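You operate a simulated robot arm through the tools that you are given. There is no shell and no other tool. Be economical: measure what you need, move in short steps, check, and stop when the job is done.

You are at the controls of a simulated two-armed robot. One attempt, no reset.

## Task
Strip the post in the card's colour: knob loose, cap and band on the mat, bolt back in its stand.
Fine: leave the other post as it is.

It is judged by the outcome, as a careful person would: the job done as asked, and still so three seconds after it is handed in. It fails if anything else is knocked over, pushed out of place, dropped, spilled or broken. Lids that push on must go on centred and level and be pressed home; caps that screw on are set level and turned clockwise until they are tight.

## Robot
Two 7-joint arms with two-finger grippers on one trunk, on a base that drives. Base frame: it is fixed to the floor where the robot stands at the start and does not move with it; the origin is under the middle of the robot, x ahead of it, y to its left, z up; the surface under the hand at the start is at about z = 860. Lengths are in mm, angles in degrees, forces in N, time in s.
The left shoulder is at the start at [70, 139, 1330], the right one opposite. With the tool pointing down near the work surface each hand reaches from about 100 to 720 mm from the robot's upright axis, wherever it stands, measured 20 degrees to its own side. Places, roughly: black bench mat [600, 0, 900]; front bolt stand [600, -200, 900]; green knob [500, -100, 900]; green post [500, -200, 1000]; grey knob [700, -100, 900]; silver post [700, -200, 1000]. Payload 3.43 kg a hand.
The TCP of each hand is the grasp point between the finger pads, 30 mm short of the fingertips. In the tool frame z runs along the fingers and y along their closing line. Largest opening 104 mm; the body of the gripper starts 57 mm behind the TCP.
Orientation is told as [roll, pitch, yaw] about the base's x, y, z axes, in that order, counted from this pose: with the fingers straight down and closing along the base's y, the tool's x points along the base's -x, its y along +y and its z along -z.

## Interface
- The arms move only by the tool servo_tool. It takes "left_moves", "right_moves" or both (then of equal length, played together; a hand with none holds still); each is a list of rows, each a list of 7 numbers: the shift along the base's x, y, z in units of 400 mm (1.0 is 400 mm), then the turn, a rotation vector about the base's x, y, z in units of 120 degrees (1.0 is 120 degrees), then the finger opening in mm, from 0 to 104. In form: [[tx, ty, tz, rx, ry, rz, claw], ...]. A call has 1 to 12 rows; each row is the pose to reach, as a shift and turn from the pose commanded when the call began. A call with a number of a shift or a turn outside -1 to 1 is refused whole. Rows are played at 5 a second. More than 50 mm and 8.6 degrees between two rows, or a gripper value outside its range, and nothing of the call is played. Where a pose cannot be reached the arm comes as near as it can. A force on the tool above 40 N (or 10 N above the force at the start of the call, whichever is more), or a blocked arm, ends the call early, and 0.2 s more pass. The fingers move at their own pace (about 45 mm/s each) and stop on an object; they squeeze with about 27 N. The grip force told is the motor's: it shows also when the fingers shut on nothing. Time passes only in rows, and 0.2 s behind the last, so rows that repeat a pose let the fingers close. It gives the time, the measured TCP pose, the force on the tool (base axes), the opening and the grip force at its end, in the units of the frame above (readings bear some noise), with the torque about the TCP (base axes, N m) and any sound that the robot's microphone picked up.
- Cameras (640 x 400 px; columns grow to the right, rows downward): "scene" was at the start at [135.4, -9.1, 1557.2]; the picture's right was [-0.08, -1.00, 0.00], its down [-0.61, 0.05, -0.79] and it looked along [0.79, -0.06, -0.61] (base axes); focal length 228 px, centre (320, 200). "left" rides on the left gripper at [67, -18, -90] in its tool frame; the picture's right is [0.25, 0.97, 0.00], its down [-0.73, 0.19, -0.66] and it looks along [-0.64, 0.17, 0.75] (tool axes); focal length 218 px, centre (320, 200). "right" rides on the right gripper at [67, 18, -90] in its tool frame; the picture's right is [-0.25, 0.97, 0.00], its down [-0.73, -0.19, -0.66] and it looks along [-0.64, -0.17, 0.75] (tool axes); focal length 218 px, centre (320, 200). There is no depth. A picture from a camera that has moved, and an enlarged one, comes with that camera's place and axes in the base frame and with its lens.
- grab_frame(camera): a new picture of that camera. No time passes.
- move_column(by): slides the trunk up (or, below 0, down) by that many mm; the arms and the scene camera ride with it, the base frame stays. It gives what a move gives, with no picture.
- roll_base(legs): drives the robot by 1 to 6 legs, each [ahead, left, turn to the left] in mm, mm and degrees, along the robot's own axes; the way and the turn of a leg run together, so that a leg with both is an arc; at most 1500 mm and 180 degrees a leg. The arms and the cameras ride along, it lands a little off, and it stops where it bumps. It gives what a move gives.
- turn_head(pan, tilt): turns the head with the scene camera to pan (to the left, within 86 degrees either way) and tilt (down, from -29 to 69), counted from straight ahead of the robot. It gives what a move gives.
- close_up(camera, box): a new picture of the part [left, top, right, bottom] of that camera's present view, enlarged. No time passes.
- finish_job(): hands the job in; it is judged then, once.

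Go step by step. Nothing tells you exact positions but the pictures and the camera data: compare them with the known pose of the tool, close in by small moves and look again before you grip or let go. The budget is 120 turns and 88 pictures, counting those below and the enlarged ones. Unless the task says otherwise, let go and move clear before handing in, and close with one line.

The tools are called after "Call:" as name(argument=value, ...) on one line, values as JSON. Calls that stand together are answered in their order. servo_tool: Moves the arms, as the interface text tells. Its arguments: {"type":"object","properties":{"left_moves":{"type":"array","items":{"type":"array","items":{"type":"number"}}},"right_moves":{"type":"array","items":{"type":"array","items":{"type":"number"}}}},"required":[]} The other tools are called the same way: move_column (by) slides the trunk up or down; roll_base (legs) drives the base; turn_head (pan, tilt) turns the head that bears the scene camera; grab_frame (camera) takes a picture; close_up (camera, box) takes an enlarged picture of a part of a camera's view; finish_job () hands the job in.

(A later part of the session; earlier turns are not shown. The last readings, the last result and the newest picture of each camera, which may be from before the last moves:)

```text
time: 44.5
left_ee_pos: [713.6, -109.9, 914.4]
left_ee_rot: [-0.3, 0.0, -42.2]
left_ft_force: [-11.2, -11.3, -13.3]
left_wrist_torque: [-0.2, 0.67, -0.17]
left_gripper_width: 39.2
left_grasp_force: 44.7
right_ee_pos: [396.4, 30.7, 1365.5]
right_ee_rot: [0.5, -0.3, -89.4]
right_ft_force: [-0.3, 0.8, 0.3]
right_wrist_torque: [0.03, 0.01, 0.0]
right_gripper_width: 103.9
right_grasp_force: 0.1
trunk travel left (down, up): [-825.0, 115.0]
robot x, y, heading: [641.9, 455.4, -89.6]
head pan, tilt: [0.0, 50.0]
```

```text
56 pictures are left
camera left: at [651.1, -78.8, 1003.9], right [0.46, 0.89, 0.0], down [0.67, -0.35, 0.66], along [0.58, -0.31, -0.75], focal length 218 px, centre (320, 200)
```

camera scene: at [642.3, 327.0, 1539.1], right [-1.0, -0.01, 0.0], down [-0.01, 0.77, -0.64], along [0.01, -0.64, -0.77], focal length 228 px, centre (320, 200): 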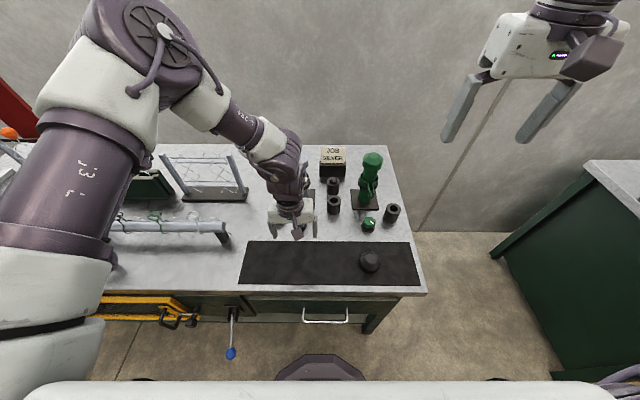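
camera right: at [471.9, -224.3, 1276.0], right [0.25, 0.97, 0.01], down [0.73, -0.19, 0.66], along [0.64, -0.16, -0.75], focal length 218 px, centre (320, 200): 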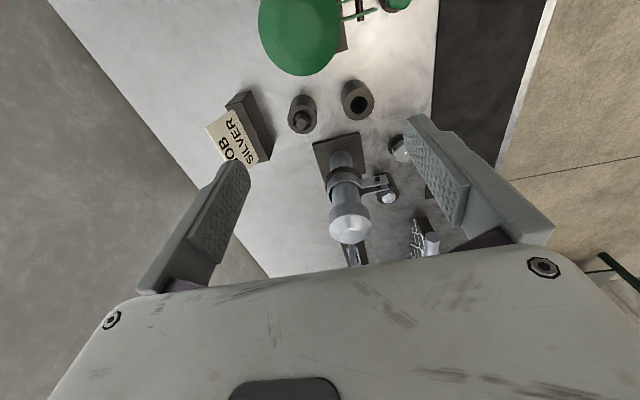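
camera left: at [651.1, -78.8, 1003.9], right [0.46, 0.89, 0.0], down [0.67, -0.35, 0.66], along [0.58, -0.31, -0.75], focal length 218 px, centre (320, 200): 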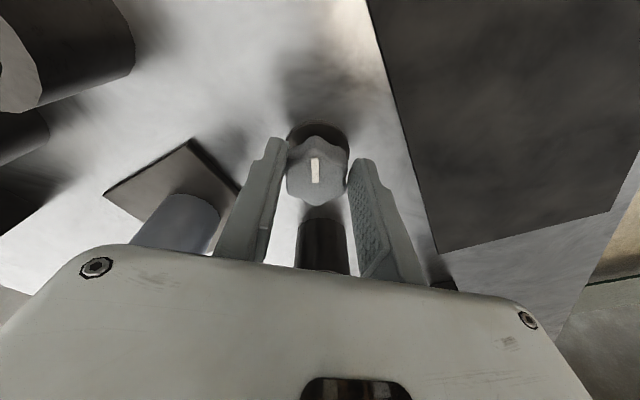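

The knob turned along with the hand. Next stroke: release, return, regrip, and turn again.

Call:
servo_tool(left_moves=[[0, 0, 0, 0, 0, 0, 62], [0, 0, 0, 0, 0, 0, 62], [0, 0, 0, 0, 0, -0.07, 62], [0, 0, 0, 0, 0, -0.14, 62], [0, 0, 0, 0, 0, -0.21, 62], [0, 0, 0, 0, 0, -0.24, 20], [0, 0, 0, 0, 0, -0.24, 20], [0, 0, 0, 0, 0, -0.24, 20], [0, 0, 0, 0, 0, -0.17, 20], [0, 0, 0, 0, 0, -0.1, 20], [0, 0, 0, 0, 0, -0.03, 20], [0, 0, 0, 0, 0, 0, 20]])

Call:
grab_frame(camera="left")

```text
time: 47.1
left_ee_pos: [712.8, -109.8, 916.7]
left_ee_rot: [-0.4, -0.1, -42.0]
left_ft_force: [-15.6, -12.2, 0.0]
left_wrist_torque: [-0.42, 0.3, -0.22]
left_gripper_width: 38.7
left_grasp_force: 45.0
right_ee_pos: [395.5, 31.0, 1364.6]
right_ee_rot: [0.6, -0.3, -89.5]
right_ft_force: [0.6, 0.3, 0.0]
right_wrist_torque: [0.01, -0.01, 0.0]
right_gripper_width: 104.0
right_grasp_force: 0.1
trunk travel left (down, up): [-825.0, 115.0]
robot x, y, heading: [642.1, 457.6, -89.6]
head pan, tilt: [0.0, 50.0]
```

```text
55 pictures are left
camera left: at [650.4, -78.0, 1004.6], right [0.46, 0.89, -0.01], down [0.67, -0.34, 0.66], along [0.58, -0.31, -0.75], focal length 218 px, centre (320, 200)
```

left: 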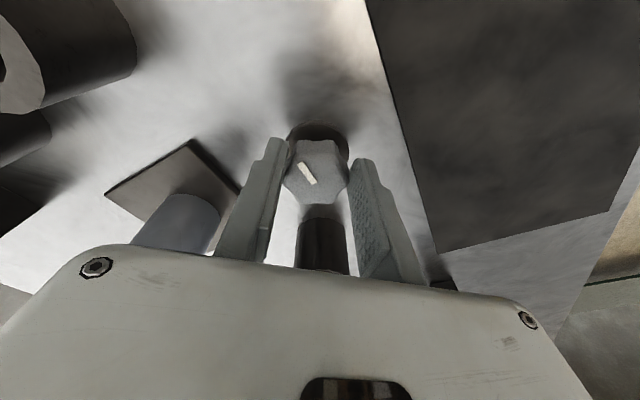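

Call:
servo_tool(left_moves=[[0, 0, 0, 0, 0, 0, 62], [0, 0, 0, 0, 0, 0, 62], [0, 0, 0, 0, 0, -0.07, 62], [0, 0, 0, 0, 0, -0.14, 62], [0, 0, 0, 0, 0, -0.21, 62], [0, 0, 0, 0, 0, -0.24, 20], [0, 0, 0, 0, 0, -0.24, 20], [0, 0, 0, 0, 0, -0.24, 20], [0, 0, 0, 0, 0, -0.17, 20], [0, 0, 0, 0, 0, -0.1, 20], [0, 0, 0, 0, 0, -0.03, 20], [0, 0, 0, 0, 0, 0, 20]])

Call:
servo_tool(left_moves=[[0, 0, 0, 0, 0, 0, 62], [0, 0, 0, 0, 0, 0, 62], [0, 0, 0, 0, 0, -0.07, 62], [0, 0, 0, 0, 0, -0.14, 62], [0, 0, 0, 0, 0, -0.21, 62], [0, 0, 0, 0, 0, -0.24, 20], [0, 0, 0, 0, 0, -0.24, 20], [0, 0, 0, 0, 0, -0.24, 20], [0, 0, 0, 0, 0, -0.17, 20], [0, 0, 0, 0, 0, -0.1, 20], [0, 0, 0, 0, 0, -0.03, 20], [0, 0, 0, 0, 0, 0, 20]])

Call:
grab_frame(camera="left")

```text
time: 49.7
left_ee_pos: [711.8, -109.6, 914.5]
left_ee_rot: [-0.3, 0.0, -42.1]
left_ft_force: [-16.1, -14.3, -3.2]
left_wrist_torque: [-0.51, 0.48, -0.23]
left_gripper_width: 38.8
left_grasp_force: 44.3
right_ee_pos: [396.3, 30.5, 1364.3]
right_ee_rot: [0.6, -0.3, -89.5]
right_ft_force: [1.2, -1.0, -0.9]
right_wrist_torque: [-0.01, 0.03, -0.01]
right_gripper_width: 103.9
right_grasp_force: 0.0
trunk travel left (down, up): [-825.0, 115.0]
robot x, y, heading: [644.4, 456.5, -89.6]
head pan, tilt: [0.0, 50.0]
```

```text
time: 52.3
left_ee_pos: [712.0, -109.6, 914.7]
left_ee_rot: [-0.2, -0.1, -42.1]
left_ft_force: [-16.1, -15.1, -1.5]
left_wrist_torque: [-0.57, 0.42, -0.21]
left_gripper_width: 38.7
left_grasp_force: 44.7
right_ee_pos: [395.6, 31.3, 1365.8]
right_ee_rot: [0.7, -0.3, -89.6]
right_ft_force: [-0.6, 0.3, -0.8]
right_wrist_torque: [0.01, 0.0, -0.02]
right_gripper_width: 104.1
right_grasp_force: 0.1
trunk travel left (down, up): [-825.0, 115.0]
robot x, y, heading: [641.2, 454.3, -89.6]
head pan, tilt: [0.0, 50.0]
```

```text
54 pictures are left
camera left: at [650.4, -78.0, 1004.6], right [0.46, 0.89, -0.01], down [0.67, -0.34, 0.66], along [0.58, -0.31, -0.75], focal length 218 px, centre (320, 200)
```

left: 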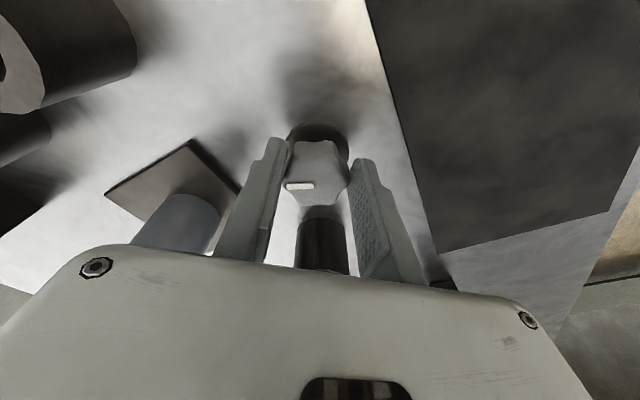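

The knob keeps turning freely (~110° so far); I'll continue with more strokes.

Call:
servo_tool(left_moves=[[0, 0, 0, 0, 0, 0, 62], [0, 0, 0, 0, 0, 0, 62], [0, 0, 0, 0, 0, -0.07, 62], [0, 0, 0, 0, 0, -0.14, 62], [0, 0, 0, 0, 0, -0.21, 62], [0, 0, 0, 0, 0, -0.24, 20], [0, 0, 0, 0, 0, -0.24, 20], [0, 0, 0, 0, 0, -0.24, 20], [0, 0, 0, 0, 0, -0.17, 20], [0, 0, 0, 0, 0, -0.1, 20], [0, 0, 0, 0, 0, -0.03, 20], [0, 0, 0, 0, 0, 0, 20]])

Call:
servo_tool(left_moves=[[0, 0, 0, 0, 0, 0, 62], [0, 0, 0, 0, 0, 0, 62], [0, 0, 0, 0, 0, -0.07, 62], [0, 0, 0, 0, 0, -0.14, 62], [0, 0, 0, 0, 0, -0.21, 62], [0, 0, 0, 0, 0, -0.24, 20], [0, 0, 0, 0, 0, -0.24, 20], [0, 0, 0, 0, 0, -0.24, 20], [0, 0, 0, 0, 0, -0.17, 20], [0, 0, 0, 0, 0, -0.1, 20], [0, 0, 0, 0, 0, -0.03, 20], [0, 0, 0, 0, 0, 0, 20]])

Call:
servo_tool(left_moves=[[0, 0, 0, 0, 0, 0, 62], [0, 0, 0, 0, 0, 0, 62], [0, 0, 0, 0, 0, -0.07, 62], [0, 0, 0, 0, 0, -0.14, 62], [0, 0, 0, 0, 0, -0.21, 62], [0, 0, 0, 0, 0, -0.24, 20], [0, 0, 0, 0, 0, -0.24, 20], [0, 0, 0, 0, 0, -0.24, 20], [0, 0, 0, 0, 0, -0.17, 20], [0, 0, 0, 0, 0, -0.1, 20], [0, 0, 0, 0, 0, -0.03, 20], [0, 0, 0, 0, 0, 0, 20]])

Call:
grab_frame(camera="left")

```text
time: 54.9
left_ee_pos: [712.8, -109.2, 915.2]
left_ee_rot: [-0.3, -0.2, -42.1]
left_ft_force: [-16.7, -12.9, 0.8]
left_wrist_torque: [-0.71, 0.28, -0.23]
left_gripper_width: 38.6
left_grasp_force: 44.9
right_ee_pos: [396.3, 31.3, 1364.5]
right_ee_rot: [0.6, -0.5, -89.5]
right_ft_force: [-0.8, -0.4, 0.6]
right_wrist_torque: [-0.02, -0.03, -0.01]
right_gripper_width: 104.0
right_grasp_force: 0.0
trunk travel left (down, up): [-825.0, 115.0]
robot x, y, heading: [645.1, 456.1, -89.6]
head pan, tilt: [0.0, 50.0]
```

```text
time: 57.5
left_ee_pos: [713.1, -109.6, 915.3]
left_ee_rot: [-0.3, -0.1, -42.1]
left_ft_force: [-15.9, -14.1, 0.3]
left_wrist_torque: [-0.48, 0.41, -0.24]
left_gripper_width: 38.7
left_grasp_force: 44.7
right_ee_pos: [396.2, 32.1, 1366.0]
right_ee_rot: [0.6, -0.4, -89.6]
right_ft_force: [-0.7, -0.1, -0.7]
right_wrist_torque: [0.0, -0.06, 0.0]
right_gripper_width: 104.4
right_grasp_force: 0.1
trunk travel left (down, up): [-825.0, 115.0]
robot x, y, heading: [643.1, 454.8, -89.8]
head pan, tilt: [0.0, 50.0]
```

```text
time: 60.1
left_ee_pos: [711.2, -110.1, 915.9]
left_ee_rot: [-0.3, -0.1, -42.2]
left_ft_force: [-15.3, -13.1, -2.5]
left_wrist_torque: [-0.61, 0.29, -0.23]
left_gripper_width: 39.0
left_grasp_force: 44.9
right_ee_pos: [395.4, 30.8, 1364.6]
right_ee_rot: [0.5, -0.3, -89.5]
right_ft_force: [-0.1, 0.4, -0.3]
right_wrist_torque: [-0.02, 0.01, 0.02]
right_gripper_width: 104.0
right_grasp_force: 0.0
trunk travel left (down, up): [-825.0, 115.0]
robot x, y, heading: [643.9, 455.8, -89.6]
head pan, tilt: [0.0, 50.0]
```

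```text
53 pictures are left
camera left: at [650.4, -78.0, 1004.4], right [0.46, 0.89, -0.01], down [0.67, -0.34, 0.66], along [0.58, -0.31, -0.75], focal length 218 px, centre (320, 200)
```

left: 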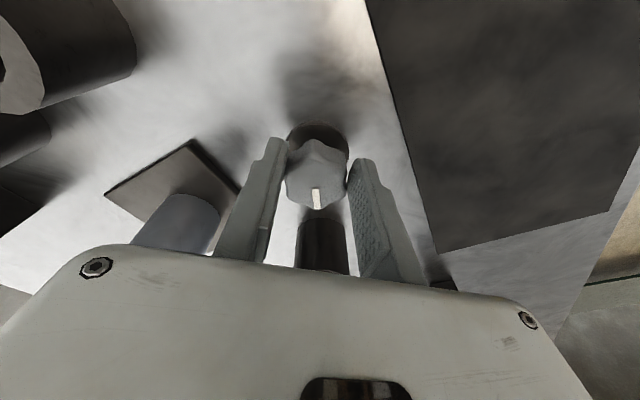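

The knob has been turned about 200° counter-clockwise. I release it, rise, and head for the cap, looking from above.

Call:
servo_tool(left_moves=[[0, 0, 0, 0, 0, 0, 80], [0, 0, 0, 0, 0, 0, 104], [0, 0, 0.1, 0, 0, -0.05, 104], [0, 0.02, 0.2, 0, 0, -0.1, 104], [0, 0.02, 0.3, 0, 0, -0.1, 104], [0, 0.02, 0.4, 0, 0, -0.1, 104], [0, 0.02, 0.5, 0, 0, -0.1, 104]])

Call:
grab_frame(camera="left")

Call:
close_up(camera="scene", box=[240, 150, 360, 240])

```text
time: 61.7
left_ee_pos: [717.9, -95.2, 1115.9]
left_ee_rot: [-0.1, -0.2, -54.2]
left_ft_force: [-0.6, 0.3, 0.1]
left_wrist_torque: [0.0, 0.0, 0.0]
left_gripper_width: 103.9
left_grasp_force: 0.0
right_ee_pos: [399.8, 35.2, 1366.1]
right_ee_rot: [0.4, -0.6, -89.4]
right_ft_force: [0.1, 0.0, 0.8]
right_wrist_torque: [-0.02, -0.02, -0.03]
right_gripper_width: 104.3
right_grasp_force: 0.0
trunk travel left (down, up): [-825.0, 115.0]
robot x, y, heading: [644.7, 455.4, -89.7]
head pan, tilt: [0.0, 50.0]
```

```text
52 pictures are left
camera left: at [663.7, -53.5, 1204.6], right [0.64, 0.77, 0.0], down [0.58, -0.48, 0.66], along [0.51, -0.42, -0.75], focal length 218 px, centre (320, 200)
```

left: 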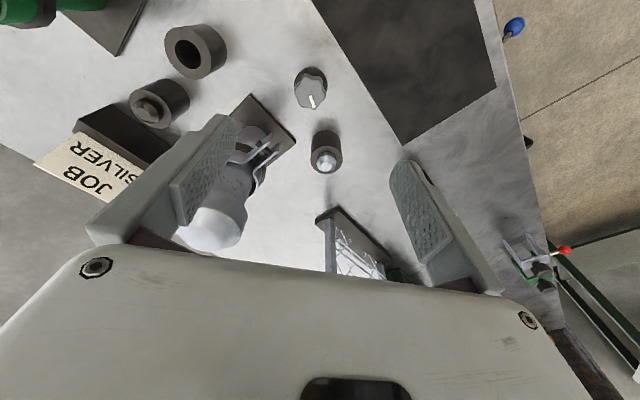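

```text
4.44 times, centred on (300, 195) of scene
camera zoom: at [643.9, 328.8, 1539.2], right [-1.0, -0.01, 0.0], down [-0.01, 0.77, -0.64], along [0.01, -0.64, -0.77], focal length 1015 px, centre (409, 222)
```

zoom: 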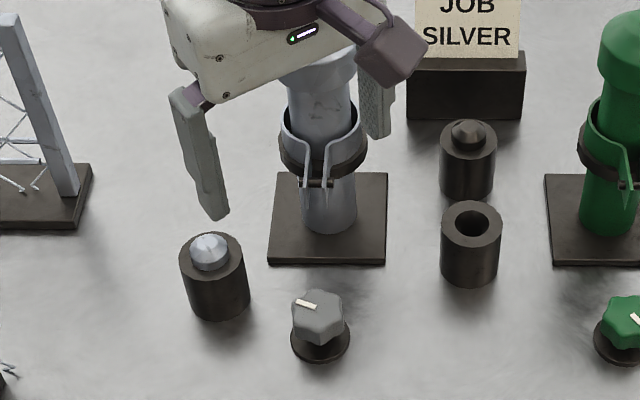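

Call:
servo_tool(left_moves=[[0, -0.08, 0, 0, 0, 0.03, 104], [0, -0.16, 0, 0, 0, 0.06, 104], [0, -0.24, 0, 0, 0, 0.09, 104], [0.01, -0.32, 0, 0, 0, 0.12, 104]])

Call:
grab_frame(camera="left")

Call:
close_up(camera="scene", box=[240, 130, 360, 220])

```text
time: 62.7
left_ee_pos: [713.5, -207.9, 1114.1]
left_ee_rot: [0.0, 0.0, -40.9]
left_ft_force: [0.9, -0.6, 0.4]
left_wrist_torque: [0.04, -0.03, 0.03]
left_gripper_width: 104.3
left_grasp_force: 0.1
left hand out of reach, approached as far as the arm can: row 4
right_ee_pos: [399.1, 32.5, 1365.3]
right_ee_rot: [0.5, -0.4, -89.4]
right_ft_force: [-0.3, -0.1, 0.6]
right_wrist_torque: [-0.03, 0.01, -0.02]
right_gripper_width: 104.3
right_grasp_force: 0.1
trunk travel left (down, up): [-825.0, 115.0]
robot x, y, heading: [642.5, 454.4, -89.1]
head pan, tilt: [0.0, 50.0]
```

```text
50 pictures are left
camera left: at [650.6, -177.4, 1202.8], right [0.44, 0.9, 0.0], down [0.68, -0.33, 0.66], along [0.59, -0.29, -0.75], focal length 218 px, centre (320, 200)
```

left: 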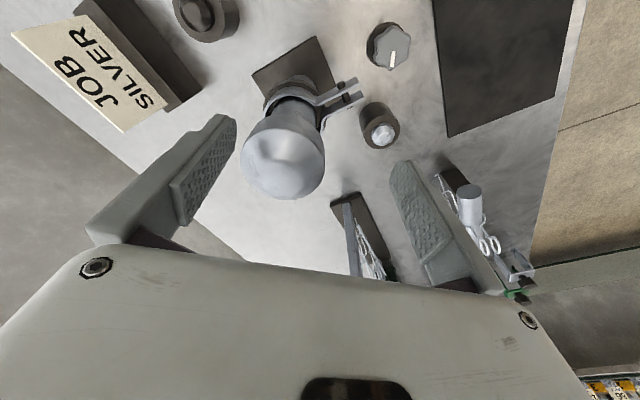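

```text
4.44 times, centred on (300, 175) of scene
camera zoom: at [642.2, 325.1, 1539.0], right [-1.0, -0.01, 0.0], down [-0.01, 0.77, -0.64], along [0.01, -0.64, -0.77], focal length 1015 px, centre (409, 311)
```

zoom: 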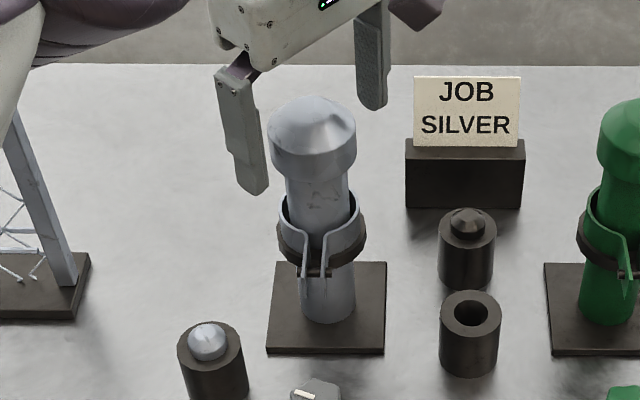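

The cap is near (714,−242) with its rim around z 1055. I turn to yaw ≈ −8 to gain reach and position above it.

Call:
servo_tool(left_moves=[[0, 0, 0.02, 0, 0, 0.07, 104], [0, 0, 0.04, 0, 0, 0.14, 104], [0, 0, 0.05, 0, 0, 0.21, 104], [0, -0.04, 0.05, 0, 0, 0.27, 104], [0.002, -0.085, 0.05, 0, 0, 0.27, 104]])

Call:
grab_frame(camera="left")

Call:
close_up(camera="scene", box=[240, 130, 360, 220])

```text
time: 63.9
left_ee_pos: [701.8, -202.7, 1132.9]
left_ee_rot: [-0.1, -0.1, -7.1]
left_ft_force: [0.2, 0.2, 0.2]
left_wrist_torque: [0.02, 0.0, 0.02]
left_gripper_width: 103.9
left_grasp_force: 0.1
left hand out of reach, approached as far as the arm can: row 3, 4, 5
right_ee_pos: [398.5, 34.0, 1366.0]
right_ee_rot: [0.4, -0.4, -89.5]
right_ft_force: [0.1, 0.1, -0.6]
right_wrist_torque: [-0.03, -0.02, -0.01]
right_gripper_width: 103.8
right_grasp_force: 0.1
trunk travel left (down, up): [-825.0, 115.0]
robot x, y, heading: [645.2, 457.3, -89.5]
head pan, tilt: [0.0, 50.0]
```

```text
48 pictures are left
camera left: at [632.0, -211.4, 1222.4], right [-0.13, 0.99, 0.0], down [0.75, 0.1, 0.66], along [0.65, 0.08, -0.75], focal length 218 px, centre (320, 200)
```

left: 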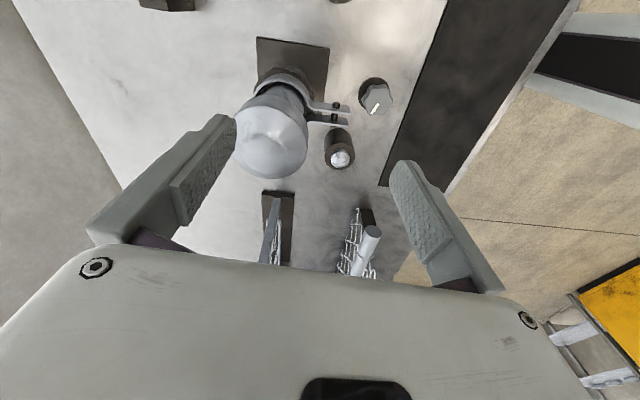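

```text
4.44 times, centred on (300, 175) of scene
camera zoom: at [643.1, 326.1, 1539.0], right [-1.0, -0.01, 0.0], down [-0.01, 0.77, -0.64], along [0.01, -0.64, -0.77], focal length 1015 px, centre (409, 311)
```

zoom: 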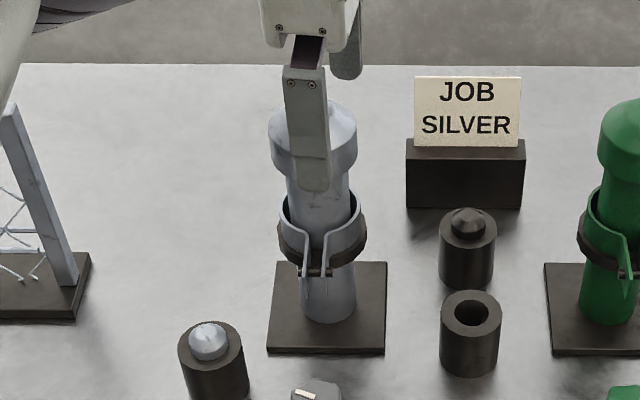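

The arm is at full stretch, so I'll drive 40 mm closer (still no nearer to the bench than at the start) and raise the trunk.

Call:
move_column(by=110)

Call:
roll_base(legs=[[40, 0, 0]])

Call:
servo_tool(left_moves=[[0.0, 0, -0.1, 0, 0, 0, 104], [0.01, 0, -0.2, 0, 0, 0, 104], [0.03, 0, -0.25, 0, 0, 0, 104]])

Call:
grab_frame(camera="left")

```text
time: 65.3
left_ee_pos: [702.2, -202.0, 1244.3]
left_ee_rot: [-0.3, 0.0, -7.3]
left_ft_force: [0.2, -0.2, 0.0]
left_wrist_torque: [-0.03, -0.01, 0.0]
left_gripper_width: 104.1
left_grasp_force: 0.0
right_ee_pos: [398.4, 33.3, 1475.7]
right_ee_rot: [0.5, -0.5, -89.4]
right_ft_force: [-0.9, 0.7, 0.2]
right_wrist_torque: [0.02, 0.01, 0.02]
right_gripper_width: 104.4
right_grasp_force: 0.1
trunk travel left (down, up): [-935.0, 5.0]
robot x, y, heading: [644.2, 456.6, -89.4]
head pan, tilt: [0.0, 50.0]
```

```text
time: 66.2
left_ee_pos: [702.8, -232.0, 1249.5]
left_ee_rot: [-0.5, 0.0, -7.2]
left_ft_force: [0.6, 0.5, 0.5]
left_wrist_torque: [-0.08, 0.02, 0.01]
left_gripper_width: 103.7
left_grasp_force: 0.1
right_ee_pos: [399.9, 5.7, 1480.2]
right_ee_rot: [0.6, -1.0, -89.5]
right_ft_force: [0.1, 1.9, 0.5]
right_wrist_torque: [-0.09, -0.04, -0.06]
right_gripper_width: 104.0
right_grasp_force: 0.1
trunk travel left (down, up): [-935.0, 5.0]
robot x, y, heading: [642.6, 414.6, -89.5]
head pan, tilt: [0.0, 50.0]
```

```text
time: 67.0
left_ee_pos: [713.5, -238.4, 1144.9]
left_ee_rot: [-0.3, 0.0, -7.4]
left_ft_force: [0.7, -0.7, 0.1]
left_wrist_torque: [0.01, 0.02, -0.02]
left_gripper_width: 104.0
left_grasp_force: 0.0
right_ee_pos: [400.6, -2.0, 1478.6]
right_ee_rot: [0.4, -0.7, -89.4]
right_ft_force: [-0.7, -0.1, -0.1]
right_wrist_torque: [-0.05, -0.02, -0.01]
right_gripper_width: 104.1
right_grasp_force: 0.1
trunk travel left (down, up): [-935.0, 5.0]
robot x, y, heading: [646.0, 415.7, -89.6]
head pan, tilt: [0.0, 50.0]
```

```text
46 pictures are left
camera left: at [644.3, -247.6, 1233.9], right [-0.13, 0.99, -0.01], down [0.75, 0.1, 0.66], along [0.65, 0.08, -0.75], focal length 218 px, centre (320, 200)
```

left: 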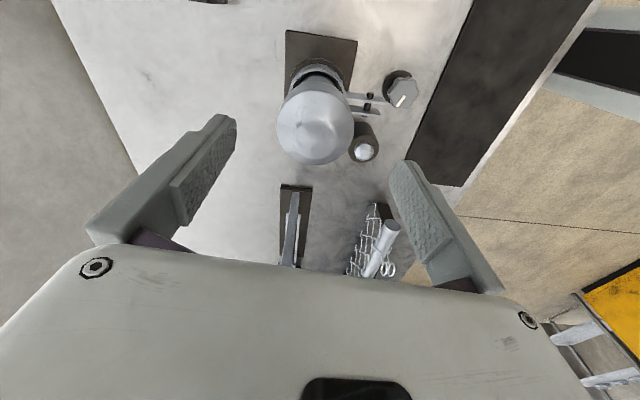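

The cap centre is at about (712,−243). Shift 4 mm and descend so the pads straddle its cylindrical part, then check.

Call:
servo_tool(left_moves=[[-0.002, -0.011, -0.08, 0, 0, 0, 104], [-0.002, -0.011, -0.16, 0, 0, 0, 104], [-0.002, -0.011, -0.245, 0, 0, 0, 104]])

Call:
grab_frame(camera="left")

Call:
close_up(camera="scene", box=[240, 110, 360, 200])

```text
time: 67.8
left_ee_pos: [710.7, -229.6, 1049.0]
left_ee_rot: [-0.1, 0.0, -7.3]
left_ft_force: [-0.9, 0.0, 0.7]
left_wrist_torque: [0.01, 0.0, -0.04]
left_gripper_width: 104.1
left_grasp_force: 0.1
left hand out of reach, approached as far as the arm can: row 2, 3
right_ee_pos: [400.9, -4.8, 1476.0]
right_ee_rot: [0.3, -0.6, -89.4]
right_ft_force: [-1.4, -0.3, 0.0]
right_wrist_torque: [0.01, 0.02, 0.01]
right_gripper_width: 103.8
right_grasp_force: 0.0
trunk travel left (down, up): [-935.0, 5.0]
robot x, y, heading: [640.9, 417.4, -89.4]
head pan, tilt: [0.0, 50.0]
```

```text
45 pictures are left
camera left: at [640.6, -239.5, 1138.5], right [-0.13, 0.99, 0.0], down [0.75, 0.1, 0.66], along [0.65, 0.08, -0.75], focal length 218 px, centre (320, 200)
```

left: 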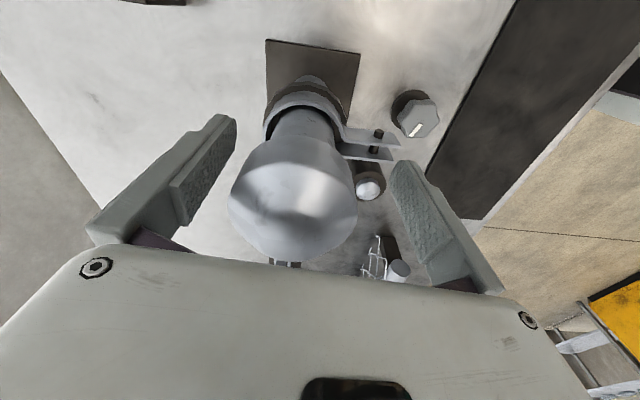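

```text
4.44 times, centred on (300, 155) of scene
camera zoom: at [645.0, 287.5, 1649.2], right [-1.0, -0.01, 0.0], down [-0.01, 0.77, -0.64], along [0.01, -0.64, -0.77], focal length 1015 px, centre (409, 400)
```

zoom: 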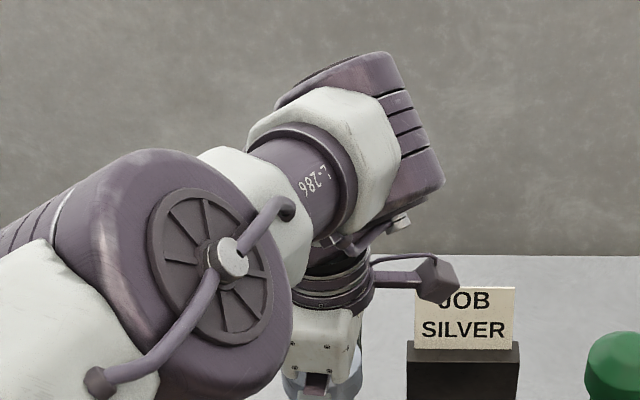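

Full stretch again from the high shoulder; the best trunk height is about wrist level. I'll lift the hand clear, lower the trunk by 170 and come back.

Call:
servo_tool(left_moves=[[0, 0, 0.1, 0, 0, 0, 104], [0, 0, 0.2, 0, 0, 0, 104], [0, 0, 0.3, 0, 0, 0, 104], [0, 0, 0.4, 0, 0, 0, 104], [0, 0, 0.5, 0, 0, 0, 104], [0, 0, 0.58, 0, 0, 0, 104]])

Call:
move_column(by=-170)

Call:
servo_tool(left_moves=[[0, -0.01, -0.01, 0, 0, 0, 104], [0, -0.02, -0.02, 0, 0, 0, 104], [0, -0.034, -0.02, 0, 0, 0, 104]])

Call:
grab_frame(camera="left")

```text
time: 69.2
left_ee_pos: [708.5, -228.7, 1283.5]
left_ee_rot: [-0.2, -0.2, -7.4]
left_ft_force: [-0.2, 0.4, -0.4]
left_wrist_torque: [-0.05, 0.01, 0.01]
left_gripper_width: 104.2
left_grasp_force: 0.0
right_ee_pos: [398.9, -4.6, 1476.4]
right_ee_rot: [0.5, -0.5, -89.5]
right_ft_force: [-0.2, 0.0, 0.3]
right_wrist_torque: [-0.03, 0.0, 0.02]
right_gripper_width: 103.9
right_grasp_force: 0.1
trunk travel left (down, up): [-935.0, 5.0]
robot x, y, heading: [640.2, 417.5, -89.4]
head pan, tilt: [0.0, 50.0]
```

```text
time: 71.1
left_ee_pos: [708.1, -230.1, 1112.0]
left_ee_rot: [-0.1, 0.0, -7.3]
left_ft_force: [-0.4, 0.1, 1.1]
left_wrist_torque: [-0.01, 0.0, 0.0]
left_gripper_width: 103.8
left_grasp_force: 0.0
right_ee_pos: [399.5, -5.5, 1305.8]
right_ee_rot: [0.5, -0.5, -89.4]
right_ft_force: [0.4, -0.3, -0.3]
right_wrist_torque: [0.01, -0.01, 0.0]
right_gripper_width: 103.7
right_grasp_force: 0.3
trunk travel left (down, up): [-765.0, 175.0]
robot x, y, heading: [645.1, 419.0, -89.5]
head pan, tilt: [0.0, 50.0]
```

```text
time: 71.9
left_ee_pos: [708.3, -238.0, 1103.9]
left_ee_rot: [-0.1, 0.0, -7.2]
left_ft_force: [0.0, 1.0, 1.1]
left_wrist_torque: [0.01, -0.01, 0.0]
left_gripper_width: 104.2
left_grasp_force: 0.1
left hand out of reach, approached as far as the arm can: row 3
right_ee_pos: [401.0, -5.2, 1307.2]
right_ee_rot: [0.6, -0.6, -89.5]
right_ft_force: [0.5, -0.8, 0.7]
right_wrist_torque: [0.01, 0.0, -0.02]
right_gripper_width: 104.1
right_grasp_force: 0.1
trunk travel left (down, up): [-765.0, 175.0]
robot x, y, heading: [647.0, 418.7, -89.3]
head pan, tilt: [0.0, 50.0]
```

```text
43 pictures are left
camera left: at [639.5, -246.7, 1193.3], right [-0.13, 0.99, 0.0], down [0.75, 0.1, 0.66], along [0.65, 0.08, -0.75], focal length 218 px, centre (320, 200)
```

left: 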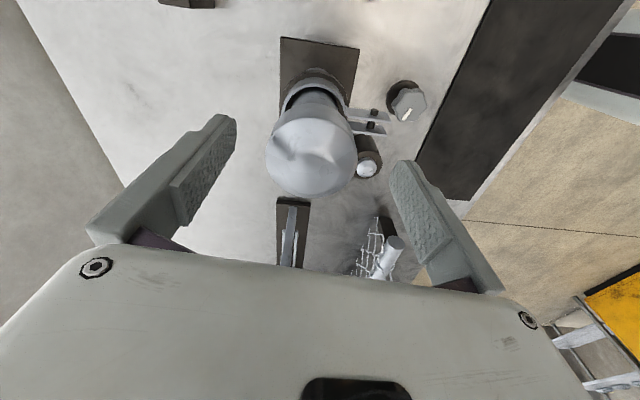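

Just short again; I'll lift with the trunk, drive 40 mm closer, and lower again.

Call:
move_column(by=60)

Call:
roll_base(legs=[[45, 0, 0]])

Call:
servo_tool(left_moves=[[0.005, 0.05, 0, 0, 0, 0, 104], [0.01, 0.09, 0, 0, 0, 0, 104]])

Call:
grab_frame(camera="left")

```text
time: 72.9
left_ee_pos: [708.3, -238.7, 1162.6]
left_ee_rot: [-0.1, 0.0, -7.3]
left_ft_force: [0.7, -0.3, -0.3]
left_wrist_torque: [-0.04, -0.05, -0.01]
left_gripper_width: 103.9
left_grasp_force: 0.1
right_ee_pos: [400.8, -6.9, 1365.9]
right_ee_rot: [0.5, -0.5, -89.4]
right_ft_force: [-0.2, 0.1, 0.1]
right_wrist_torque: [-0.01, 0.0, 0.01]
right_gripper_width: 103.8
right_grasp_force: 0.0
trunk travel left (down, up): [-825.0, 115.0]
robot x, y, heading: [641.0, 414.8, -89.5]
head pan, tilt: [0.0, 50.0]
```

```text
time: 73.8
left_ee_pos: [707.7, -273.6, 1168.8]
left_ee_rot: [-0.7, -0.1, -7.4]
left_ft_force: [-1.0, 1.0, 1.0]
left_wrist_torque: [-0.07, 0.01, -0.02]
left_gripper_width: 104.1
left_grasp_force: 0.0
right_ee_pos: [399.7, -38.8, 1370.8]
right_ee_rot: [0.6, -1.2, -89.4]
right_ft_force: [-0.7, 0.3, 0.2]
right_wrist_torque: [-0.07, 0.02, 0.01]
right_gripper_width: 104.1
right_grasp_force: 0.1
trunk travel left (down, up): [-825.0, 115.0]
robot x, y, heading: [645.2, 369.8, -89.5]
head pan, tilt: [0.0, 50.0]
```

```text
time: 74.4
left_ee_pos: [713.3, -240.8, 1167.2]
left_ee_rot: [-0.6, -0.1, -7.3]
left_ft_force: [0.4, 0.6, 0.1]
left_wrist_torque: [-0.06, -0.01, -0.03]
left_gripper_width: 104.0
left_grasp_force: 0.1
right_ee_pos: [401.4, -44.3, 1369.3]
right_ee_rot: [0.4, -0.8, -89.4]
right_ft_force: [0.0, -0.1, 0.4]
right_wrist_torque: [-0.04, 0.01, 0.0]
right_gripper_width: 103.9
right_grasp_force: 0.1
trunk travel left (down, up): [-825.0, 115.0]
robot x, y, heading: [644.7, 375.2, -89.8]
head pan, tilt: [0.0, 50.0]
```

```text
42 pictures are left
camera left: at [644.6, -250.0, 1256.4], right [-0.13, 0.99, -0.01], down [0.75, 0.1, 0.66], along [0.65, 0.08, -0.76], focal length 218 px, centre (320, 200)
```

left: 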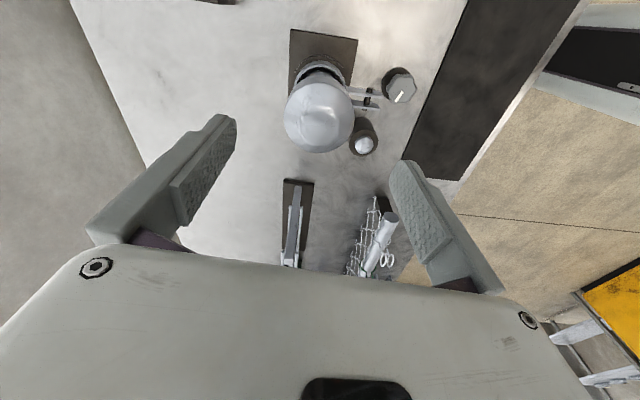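

Call:
servo_tool(left_moves=[[0, 0, -0.1, 0, 0, 0, 104], [0, 0, -0.2, 0, 0, 0, 104], [0, 0, -0.3, 0, 0, 0, 104]])

Call:
grab_frame(camera="left")

```text
time: 75.2
left_ee_pos: [712.2, -246.7, 1044.6]
left_ee_rot: [-0.2, 0.1, -7.2]
left_ft_force: [0.2, -0.4, 0.3]
left_wrist_torque: [-0.03, 0.0, 0.01]
left_gripper_width: 104.2
left_grasp_force: 0.0
right_ee_pos: [400.6, -50.3, 1367.9]
right_ee_rot: [0.4, -0.7, -89.3]
right_ft_force: [0.4, -0.2, -0.3]
right_wrist_torque: [0.0, 0.03, 0.02]
right_gripper_width: 104.0
right_grasp_force: 0.1
trunk travel left (down, up): [-825.0, 115.0]
robot x, y, heading: [644.1, 370.5, -89.6]
head pan, tilt: [0.0, 50.0]
```

```text
41 pictures are left
camera left: at [642.9, -255.3, 1134.0], right [-0.13, 0.99, 0.0], down [0.75, 0.1, 0.66], along [0.65, 0.08, -0.75], focal length 218 px, centre (320, 200)
```

left: 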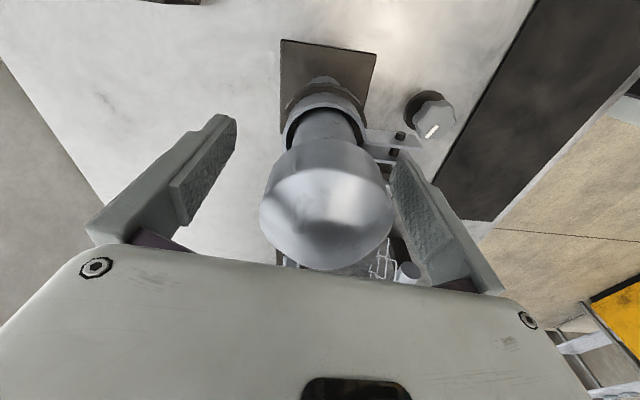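

The cap is centred between the fingers to within 3 mm. I shift by +3 mm and close on it.

Call:
servo_tool(left_moves=[[0, 0.008, 0, 0, 0, 0, 104], [0, 0.008, 0, 0, 0, 0, 70], [0, 0.008, 0, 0, 0, 0, 50], [0, 0.008, 0, 0, 0, 0, 40], [0, 0.008, 0, 0, 0, 0, 40]])

```text
time: 76.4
left_ee_pos: [712.3, -243.3, 1045.2]
left_ee_rot: [-0.2, 0.0, -7.2]
left_ft_force: [0.3, -0.3, -0.6]
left_wrist_torque: [-0.01, 0.01, -0.01]
left_gripper_width: 64.9
left_grasp_force: 27.0
right_ee_pos: [400.0, -49.7, 1367.4]
right_ee_rot: [0.4, -0.5, -89.4]
right_ft_force: [0.2, 0.0, -0.8]
right_wrist_torque: [0.01, -0.01, 0.01]
right_gripper_width: 104.1
right_grasp_force: 0.0
trunk travel left (down, up): [-825.0, 115.0]
robot x, y, heading: [649.7, 374.0, -89.6]
head pan, tilt: [0.0, 50.0]
```

Gripped cleanly at 65 mm. Now a gentle upward pull to learn whether it is push-on or screwed.

Call:
servo_tool(left_moves=[[0, 0, 0.01, 0, 0, 0, 40], [0, 0, 0.02, 0, 0, 0, 40]])

Call:
grab_frame(camera="left")

```text
time: 77.0
left_ee_pos: [713.2, -241.3, 1052.5]
left_ee_rot: [-0.2, 0.0, -7.3]
left_ft_force: [0.1, 0.0, -0.4]
left_wrist_torque: [-0.02, 0.0, -0.03]
left_gripper_width: 65.1
left_grasp_force: 27.2
right_ee_pos: [400.4, -49.2, 1367.5]
right_ee_rot: [0.6, -0.5, -89.4]
right_ft_force: [-0.4, -0.3, 0.1]
right_wrist_torque: [0.03, 0.01, 0.0]
right_gripper_width: 104.2
right_grasp_force: 0.0
trunk travel left (down, up): [-825.0, 115.0]
robot x, y, heading: [642.8, 375.9, -89.4]
head pan, tilt: [0.0, 50.0]
```

```text
40 pictures are left
camera left: at [643.4, -251.6, 1141.3], right [-0.13, 0.99, 0.0], down [0.75, 0.1, 0.66], along [0.65, 0.08, -0.75], focal length 218 px, centre (320, 200)
```

left: 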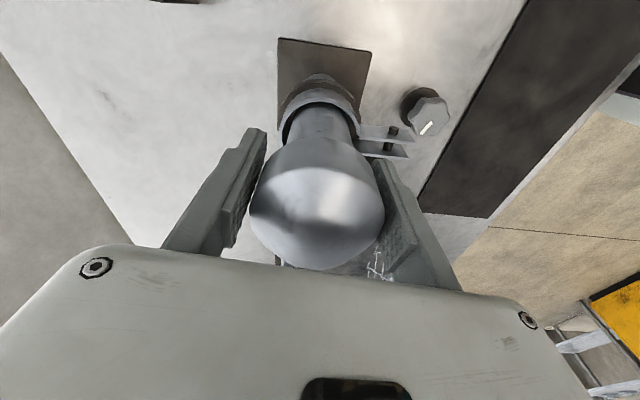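

No resistance; the cap comes up freely. Continue lifting 70 mm.

Call:
servo_tool(left_moves=[[0, 0, 0.05, 0, 0, 0, 40], [0, 0, 0.1, 0, 0, 0, 40], [0, 0, 0.18, 0, 0, 0, 40]])

Call:
grab_frame(camera="left")

Call:
grab_frame(camera="scene")

```text
time: 77.8
left_ee_pos: [712.5, -243.0, 1124.8]
left_ee_rot: [-0.2, -0.1, -7.3]
left_ft_force: [-0.7, -0.6, -1.5]
left_wrist_torque: [-0.02, 0.02, -0.01]
left_gripper_width: 64.8
left_grasp_force: 26.8
right_ee_pos: [400.0, -50.5, 1367.8]
right_ee_rot: [0.6, -0.7, -89.4]
right_ft_force: [-0.3, -0.4, 0.0]
right_wrist_torque: [-0.03, -0.03, -0.03]
right_gripper_width: 103.9
right_grasp_force: 0.1
trunk travel left (down, up): [-825.0, 115.0]
robot x, y, heading: [645.8, 372.5, -89.4]
head pan, tilt: [0.0, 50.0]
```

```text
39 pictures are left
camera left: at [643.1, -251.5, 1214.3], right [-0.13, 0.99, 0.0], down [0.75, 0.1, 0.66], along [0.65, 0.08, -0.75], focal length 218 px, centre (320, 200)
```

left: 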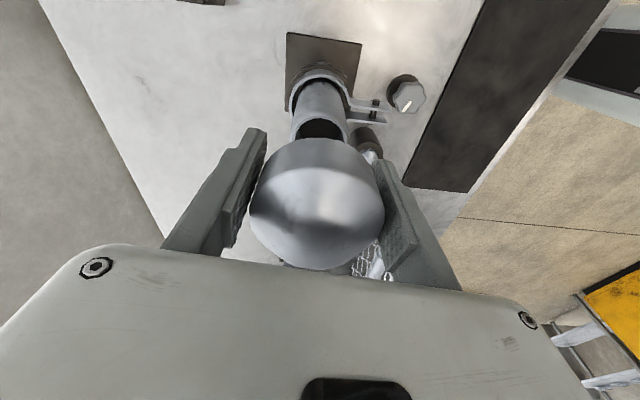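

```text
38 pictures are left
camera scene: at [644.2, 243.8, 1539.1], right [-1.0, -0.01, 0.0], down [-0.01, 0.77, -0.64], along [0.01, -0.64, -0.77], focal length 228 px, centre (320, 200)
```

scene: 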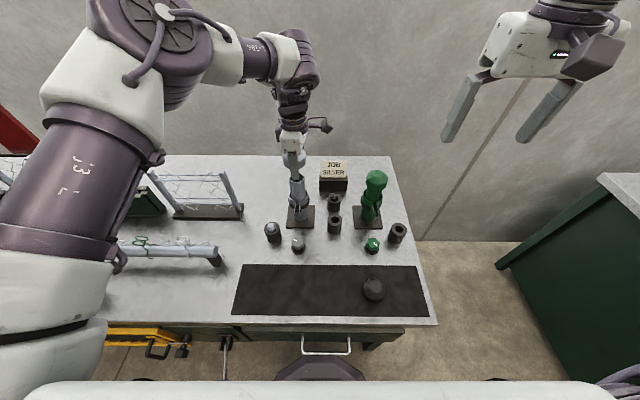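

The cap is off and the post is an open tube. I check how low the cap hangs relative to the fingertips before placing it.

Call:
close_up(camera="scene", box=[260, 120, 340, 230])

Call:
close_up(camera="left", box=[240, 60, 400, 280])

```text
3.64 times, centred on (300, 175) of scene
camera zoom: at [644.2, 243.8, 1539.1], right [-1.0, -0.01, 0.0], down [-0.01, 0.77, -0.64], along [0.01, -0.64, -0.77], focal length 831 px, centre (393, 291)
```

zoom: 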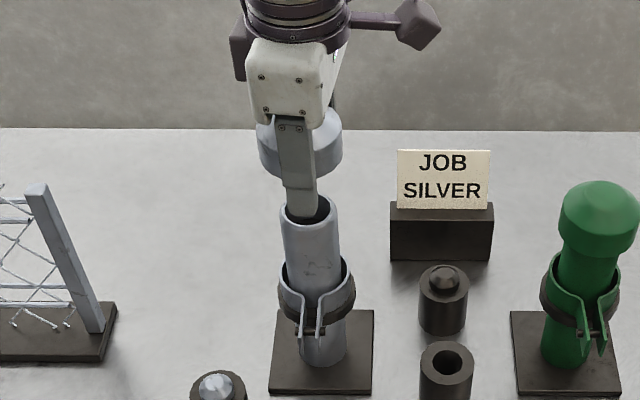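

```text
1.82 times, centred on (320, 170) of left
camera zoom: at [643.1, -251.5, 1214.3], right [-0.13, 0.99, 0.0], down [0.75, 0.1, 0.66], along [0.65, 0.08, -0.75], focal length 397 px, centre (320, 254)
```

zoom: 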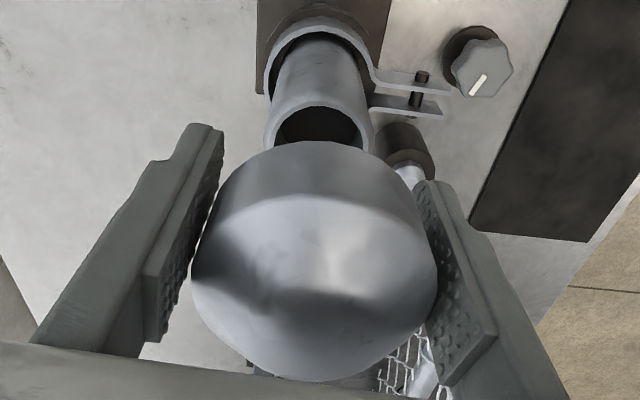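

The cap hangs about 45 mm above the fingertips (I gripped too low for setting it down). I'll seat it back on the post and regrip higher.

Call:
servo_tool(left_moves=[[0, 0, -0.08, 0, 0, 0, 40], [0, 0, -0.14, 0, 0, 0, 40], [0, 0, -0.18, 0, 0, 0, 40], [0, 0, -0.198, 0, 0, 0, 40], [0, 0, -0.198, 0, 0, 0, 40]])

```text
time: 79.0
left_ee_pos: [712.5, -243.3, 1043.7]
left_ee_rot: [-0.2, 0.1, -7.4]
left_ft_force: [-0.1, 0.4, -0.4]
left_wrist_torque: [0.01, 0.02, 0.01]
left_gripper_width: 65.0
left_grasp_force: 27.3
right_ee_pos: [400.5, -49.9, 1368.5]
right_ee_rot: [0.5, -0.7, -89.5]
right_ft_force: [0.3, 0.2, -0.8]
right_wrist_torque: [0.0, -0.03, 0.0]
right_gripper_width: 103.9
right_grasp_force: 0.0
trunk travel left (down, up): [-825.0, 115.0]
robot x, y, heading: [645.9, 367.9, -89.5]
head pan, tilt: [0.0, 50.0]
```

Call:
servo_tool(left_moves=[[0, 0, 0, 0, 0, 0, 68], [0, 0, 0, 0, 0, 0, 85], [0, 0, 0.05, 0, 0, 0, 85], [0, 0, 0.098, 0, 0, 0, 85], [0, 0, 0.098, 0, 0, 0, 85]])

Call:
grab_frame(camera="left")

Call:
close_up(camera="scene", box=[260, 120, 340, 230])

```text
time: 80.2
left_ee_pos: [713.5, -244.0, 1083.4]
left_ee_rot: [-0.3, -0.1, -7.3]
left_ft_force: [0.3, 0.1, 0.9]
left_wrist_torque: [-0.02, 0.0, 0.0]
left_gripper_width: 85.0
left_grasp_force: 0.1
right_ee_pos: [400.2, -50.8, 1366.2]
right_ee_rot: [0.5, -0.6, -89.5]
right_ft_force: [-0.3, -0.8, -0.7]
right_wrist_torque: [0.01, 0.01, 0.02]
right_gripper_width: 103.9
right_grasp_force: 0.1
trunk travel left (down, up): [-825.0, 115.0]
robot x, y, heading: [647.8, 372.6, -89.4]
head pan, tilt: [0.0, 50.0]
```

```text
35 pictures are left
camera left: at [643.4, -252.9, 1173.4], right [-0.13, 0.99, 0.0], down [0.75, 0.1, 0.66], along [0.65, 0.08, -0.75], focal length 218 px, centre (320, 200)
```

left: 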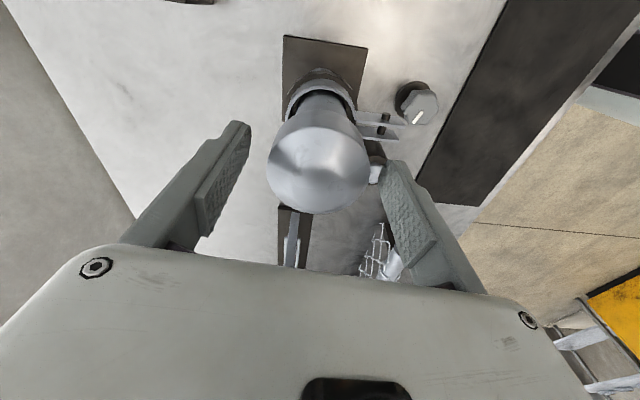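

```text
3.64 times, centred on (300, 175) of scene
camera zoom: at [644.6, 242.4, 1539.0], right [-1.0, -0.01, 0.0], down [-0.01, 0.77, -0.64], along [0.01, -0.64, -0.77], focal length 831 px, centre (393, 291)
```

zoom: 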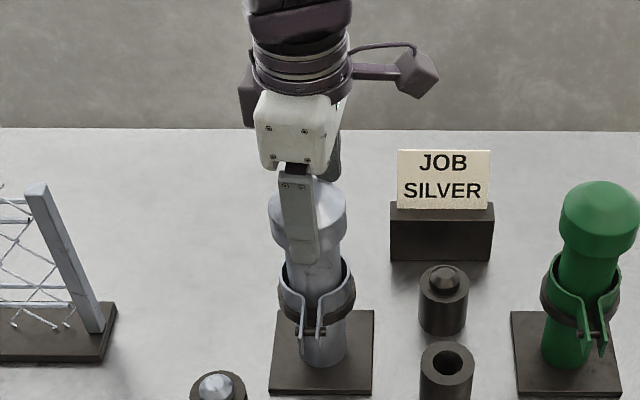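

Fingertips are now about at the cap's lower edge. I raise 4 mm, close, and lift.

Call:
servo_tool(left_moves=[[0, 0, 0.01, 0, 0, 0, 85], [0, 0, 0.01, 0, 0, 0, 60], [0, 0, 0.01, 0, 0, 0, 40], [0, 0, 0.01, 0, 0, 0, 40], [0, 0, 0.06, 0, 0, 0, 40], [0, 0, 0.12, 0, 0, 0, 40], [0, 0, 0.18, 0, 0, 0, 40]])

Call:
close_up(camera="scene", box=[260, 100, 340, 210])

```text
time: 81.8
left_ee_pos: [711.3, -243.7, 1156.2]
left_ee_rot: [-0.2, 0.0, -7.4]
left_ft_force: [-0.2, 0.1, -0.7]
left_wrist_torque: [0.01, -0.03, -0.02]
left_gripper_width: 64.4
left_grasp_force: 27.4
right_ee_pos: [399.5, -49.0, 1366.7]
right_ee_rot: [0.6, -0.6, -89.3]
right_ft_force: [0.4, -0.4, 0.4]
right_wrist_torque: [0.01, 0.0, 0.02]
right_gripper_width: 104.1
right_grasp_force: 0.1
trunk travel left (down, up): [-825.0, 115.0]
robot x, y, heading: [649.2, 370.8, -89.6]
head pan, tilt: [0.0, 50.0]
```

```text
3.64 times, centred on (300, 155) of scene
camera zoom: at [644.3, 243.5, 1539.1], right [-1.0, -0.01, 0.0], down [-0.01, 0.77, -0.64], along [0.01, -0.64, -0.77], focal length 831 px, centre (393, 364)
```

zoom: 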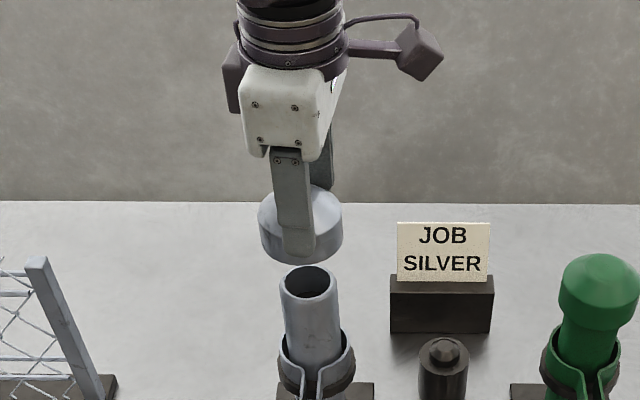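

Now the cap's rim sits just below the fingertips. Carry it to the mat at about (720,15) and lower to just above.

Call:
servo_tool(left_moves=[[0, 0.1, 0, 0, 0, 0, 40], [0.005, 0.22, 0, 0, 0, 0, 40], [0.01, 0.34, 0, 0, 0, 0, 40], [0.015, 0.46, 0, 0, 0, 0, 40], [0.02, 0.56, -0.04, 0, 0, 0, 40], [0.02, 0.64, -0.12, 0, 0, 0, 40], [0.02, 0.64, -0.24, 0, 0, 0, 40], [0.02, 0.64, -0.36, 0, 0, 0, 40], [0.02, 0.64, -0.46, 0, 0, 0, 40], [0.02, 0.64, -0.56, 0, 0, 0, 40]])

Call:
grab_frame(camera="scene")

```text
time: 84.0
left_ee_pos: [719.8, 14.2, 931.3]
left_ee_rot: [-0.2, 0.0, -7.5]
left_ft_force: [-0.3, -1.5, -0.9]
left_wrist_torque: [0.02, 0.01, 0.0]
left_gripper_width: 64.4
left_grasp_force: 27.1
right_ee_pos: [401.0, -50.7, 1367.4]
right_ee_rot: [0.5, -0.6, -89.4]
right_ft_force: [0.2, -0.2, 0.9]
right_wrist_torque: [0.03, -0.04, -0.02]
right_gripper_width: 104.0
right_grasp_force: 0.2
trunk travel left (down, up): [-825.0, 115.0]
robot x, y, heading: [645.0, 375.2, -89.5]
head pan, tilt: [0.0, 50.0]
```

```text
32 pictures are left
camera scene: at [644.9, 242.0, 1539.1], right [-1.0, -0.01, 0.0], down [-0.01, 0.77, -0.64], along [0.01, -0.64, -0.77], focal length 228 px, centre (320, 200)
```

scene: 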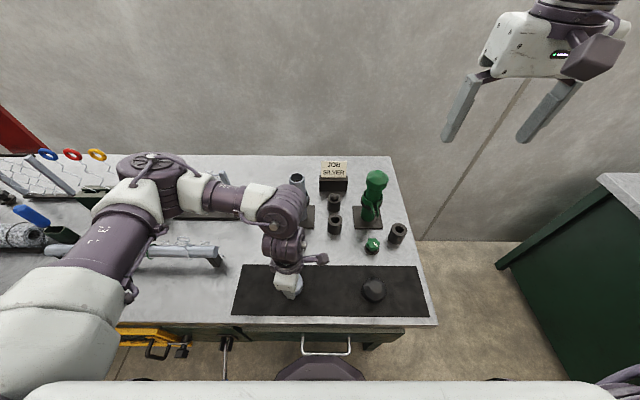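

Call:
servo_tool(left_moves=[[0, 0, -0.02, 0, 0, 0, 40], [0, 0, -0.04, 0, 0, 0, 40], [0, 0, -0.055, 0, 0, 0, 40], [0, 0, -0.06, 0, 0, 0, 40], [0, 0, -0.065, 0, 0, 0, 40]])

```text
time: 85.2
left_ee_pos: [718.9, 13.9, 907.0]
left_ee_rot: [-0.3, -0.1, -7.3]
left_ft_force: [-2.4, -6.0, 20.0]
left_wrist_torque: [-0.05, 0.1, 0.21]
left_gripper_width: 64.4
left_grasp_force: 27.2
right_ee_pos: [397.7, -48.3, 1366.9]
right_ee_rot: [0.5, -0.6, -89.6]
right_ft_force: [0.3, 0.5, 0.5]
right_wrist_torque: [0.01, -0.01, -0.01]
right_gripper_width: 103.6
right_grasp_force: 0.1
trunk travel left (down, up): [-825.0, 115.0]
robot x, y, heading: [645.5, 372.0, -89.7]
head pan, tilt: [0.0, 50.0]
```

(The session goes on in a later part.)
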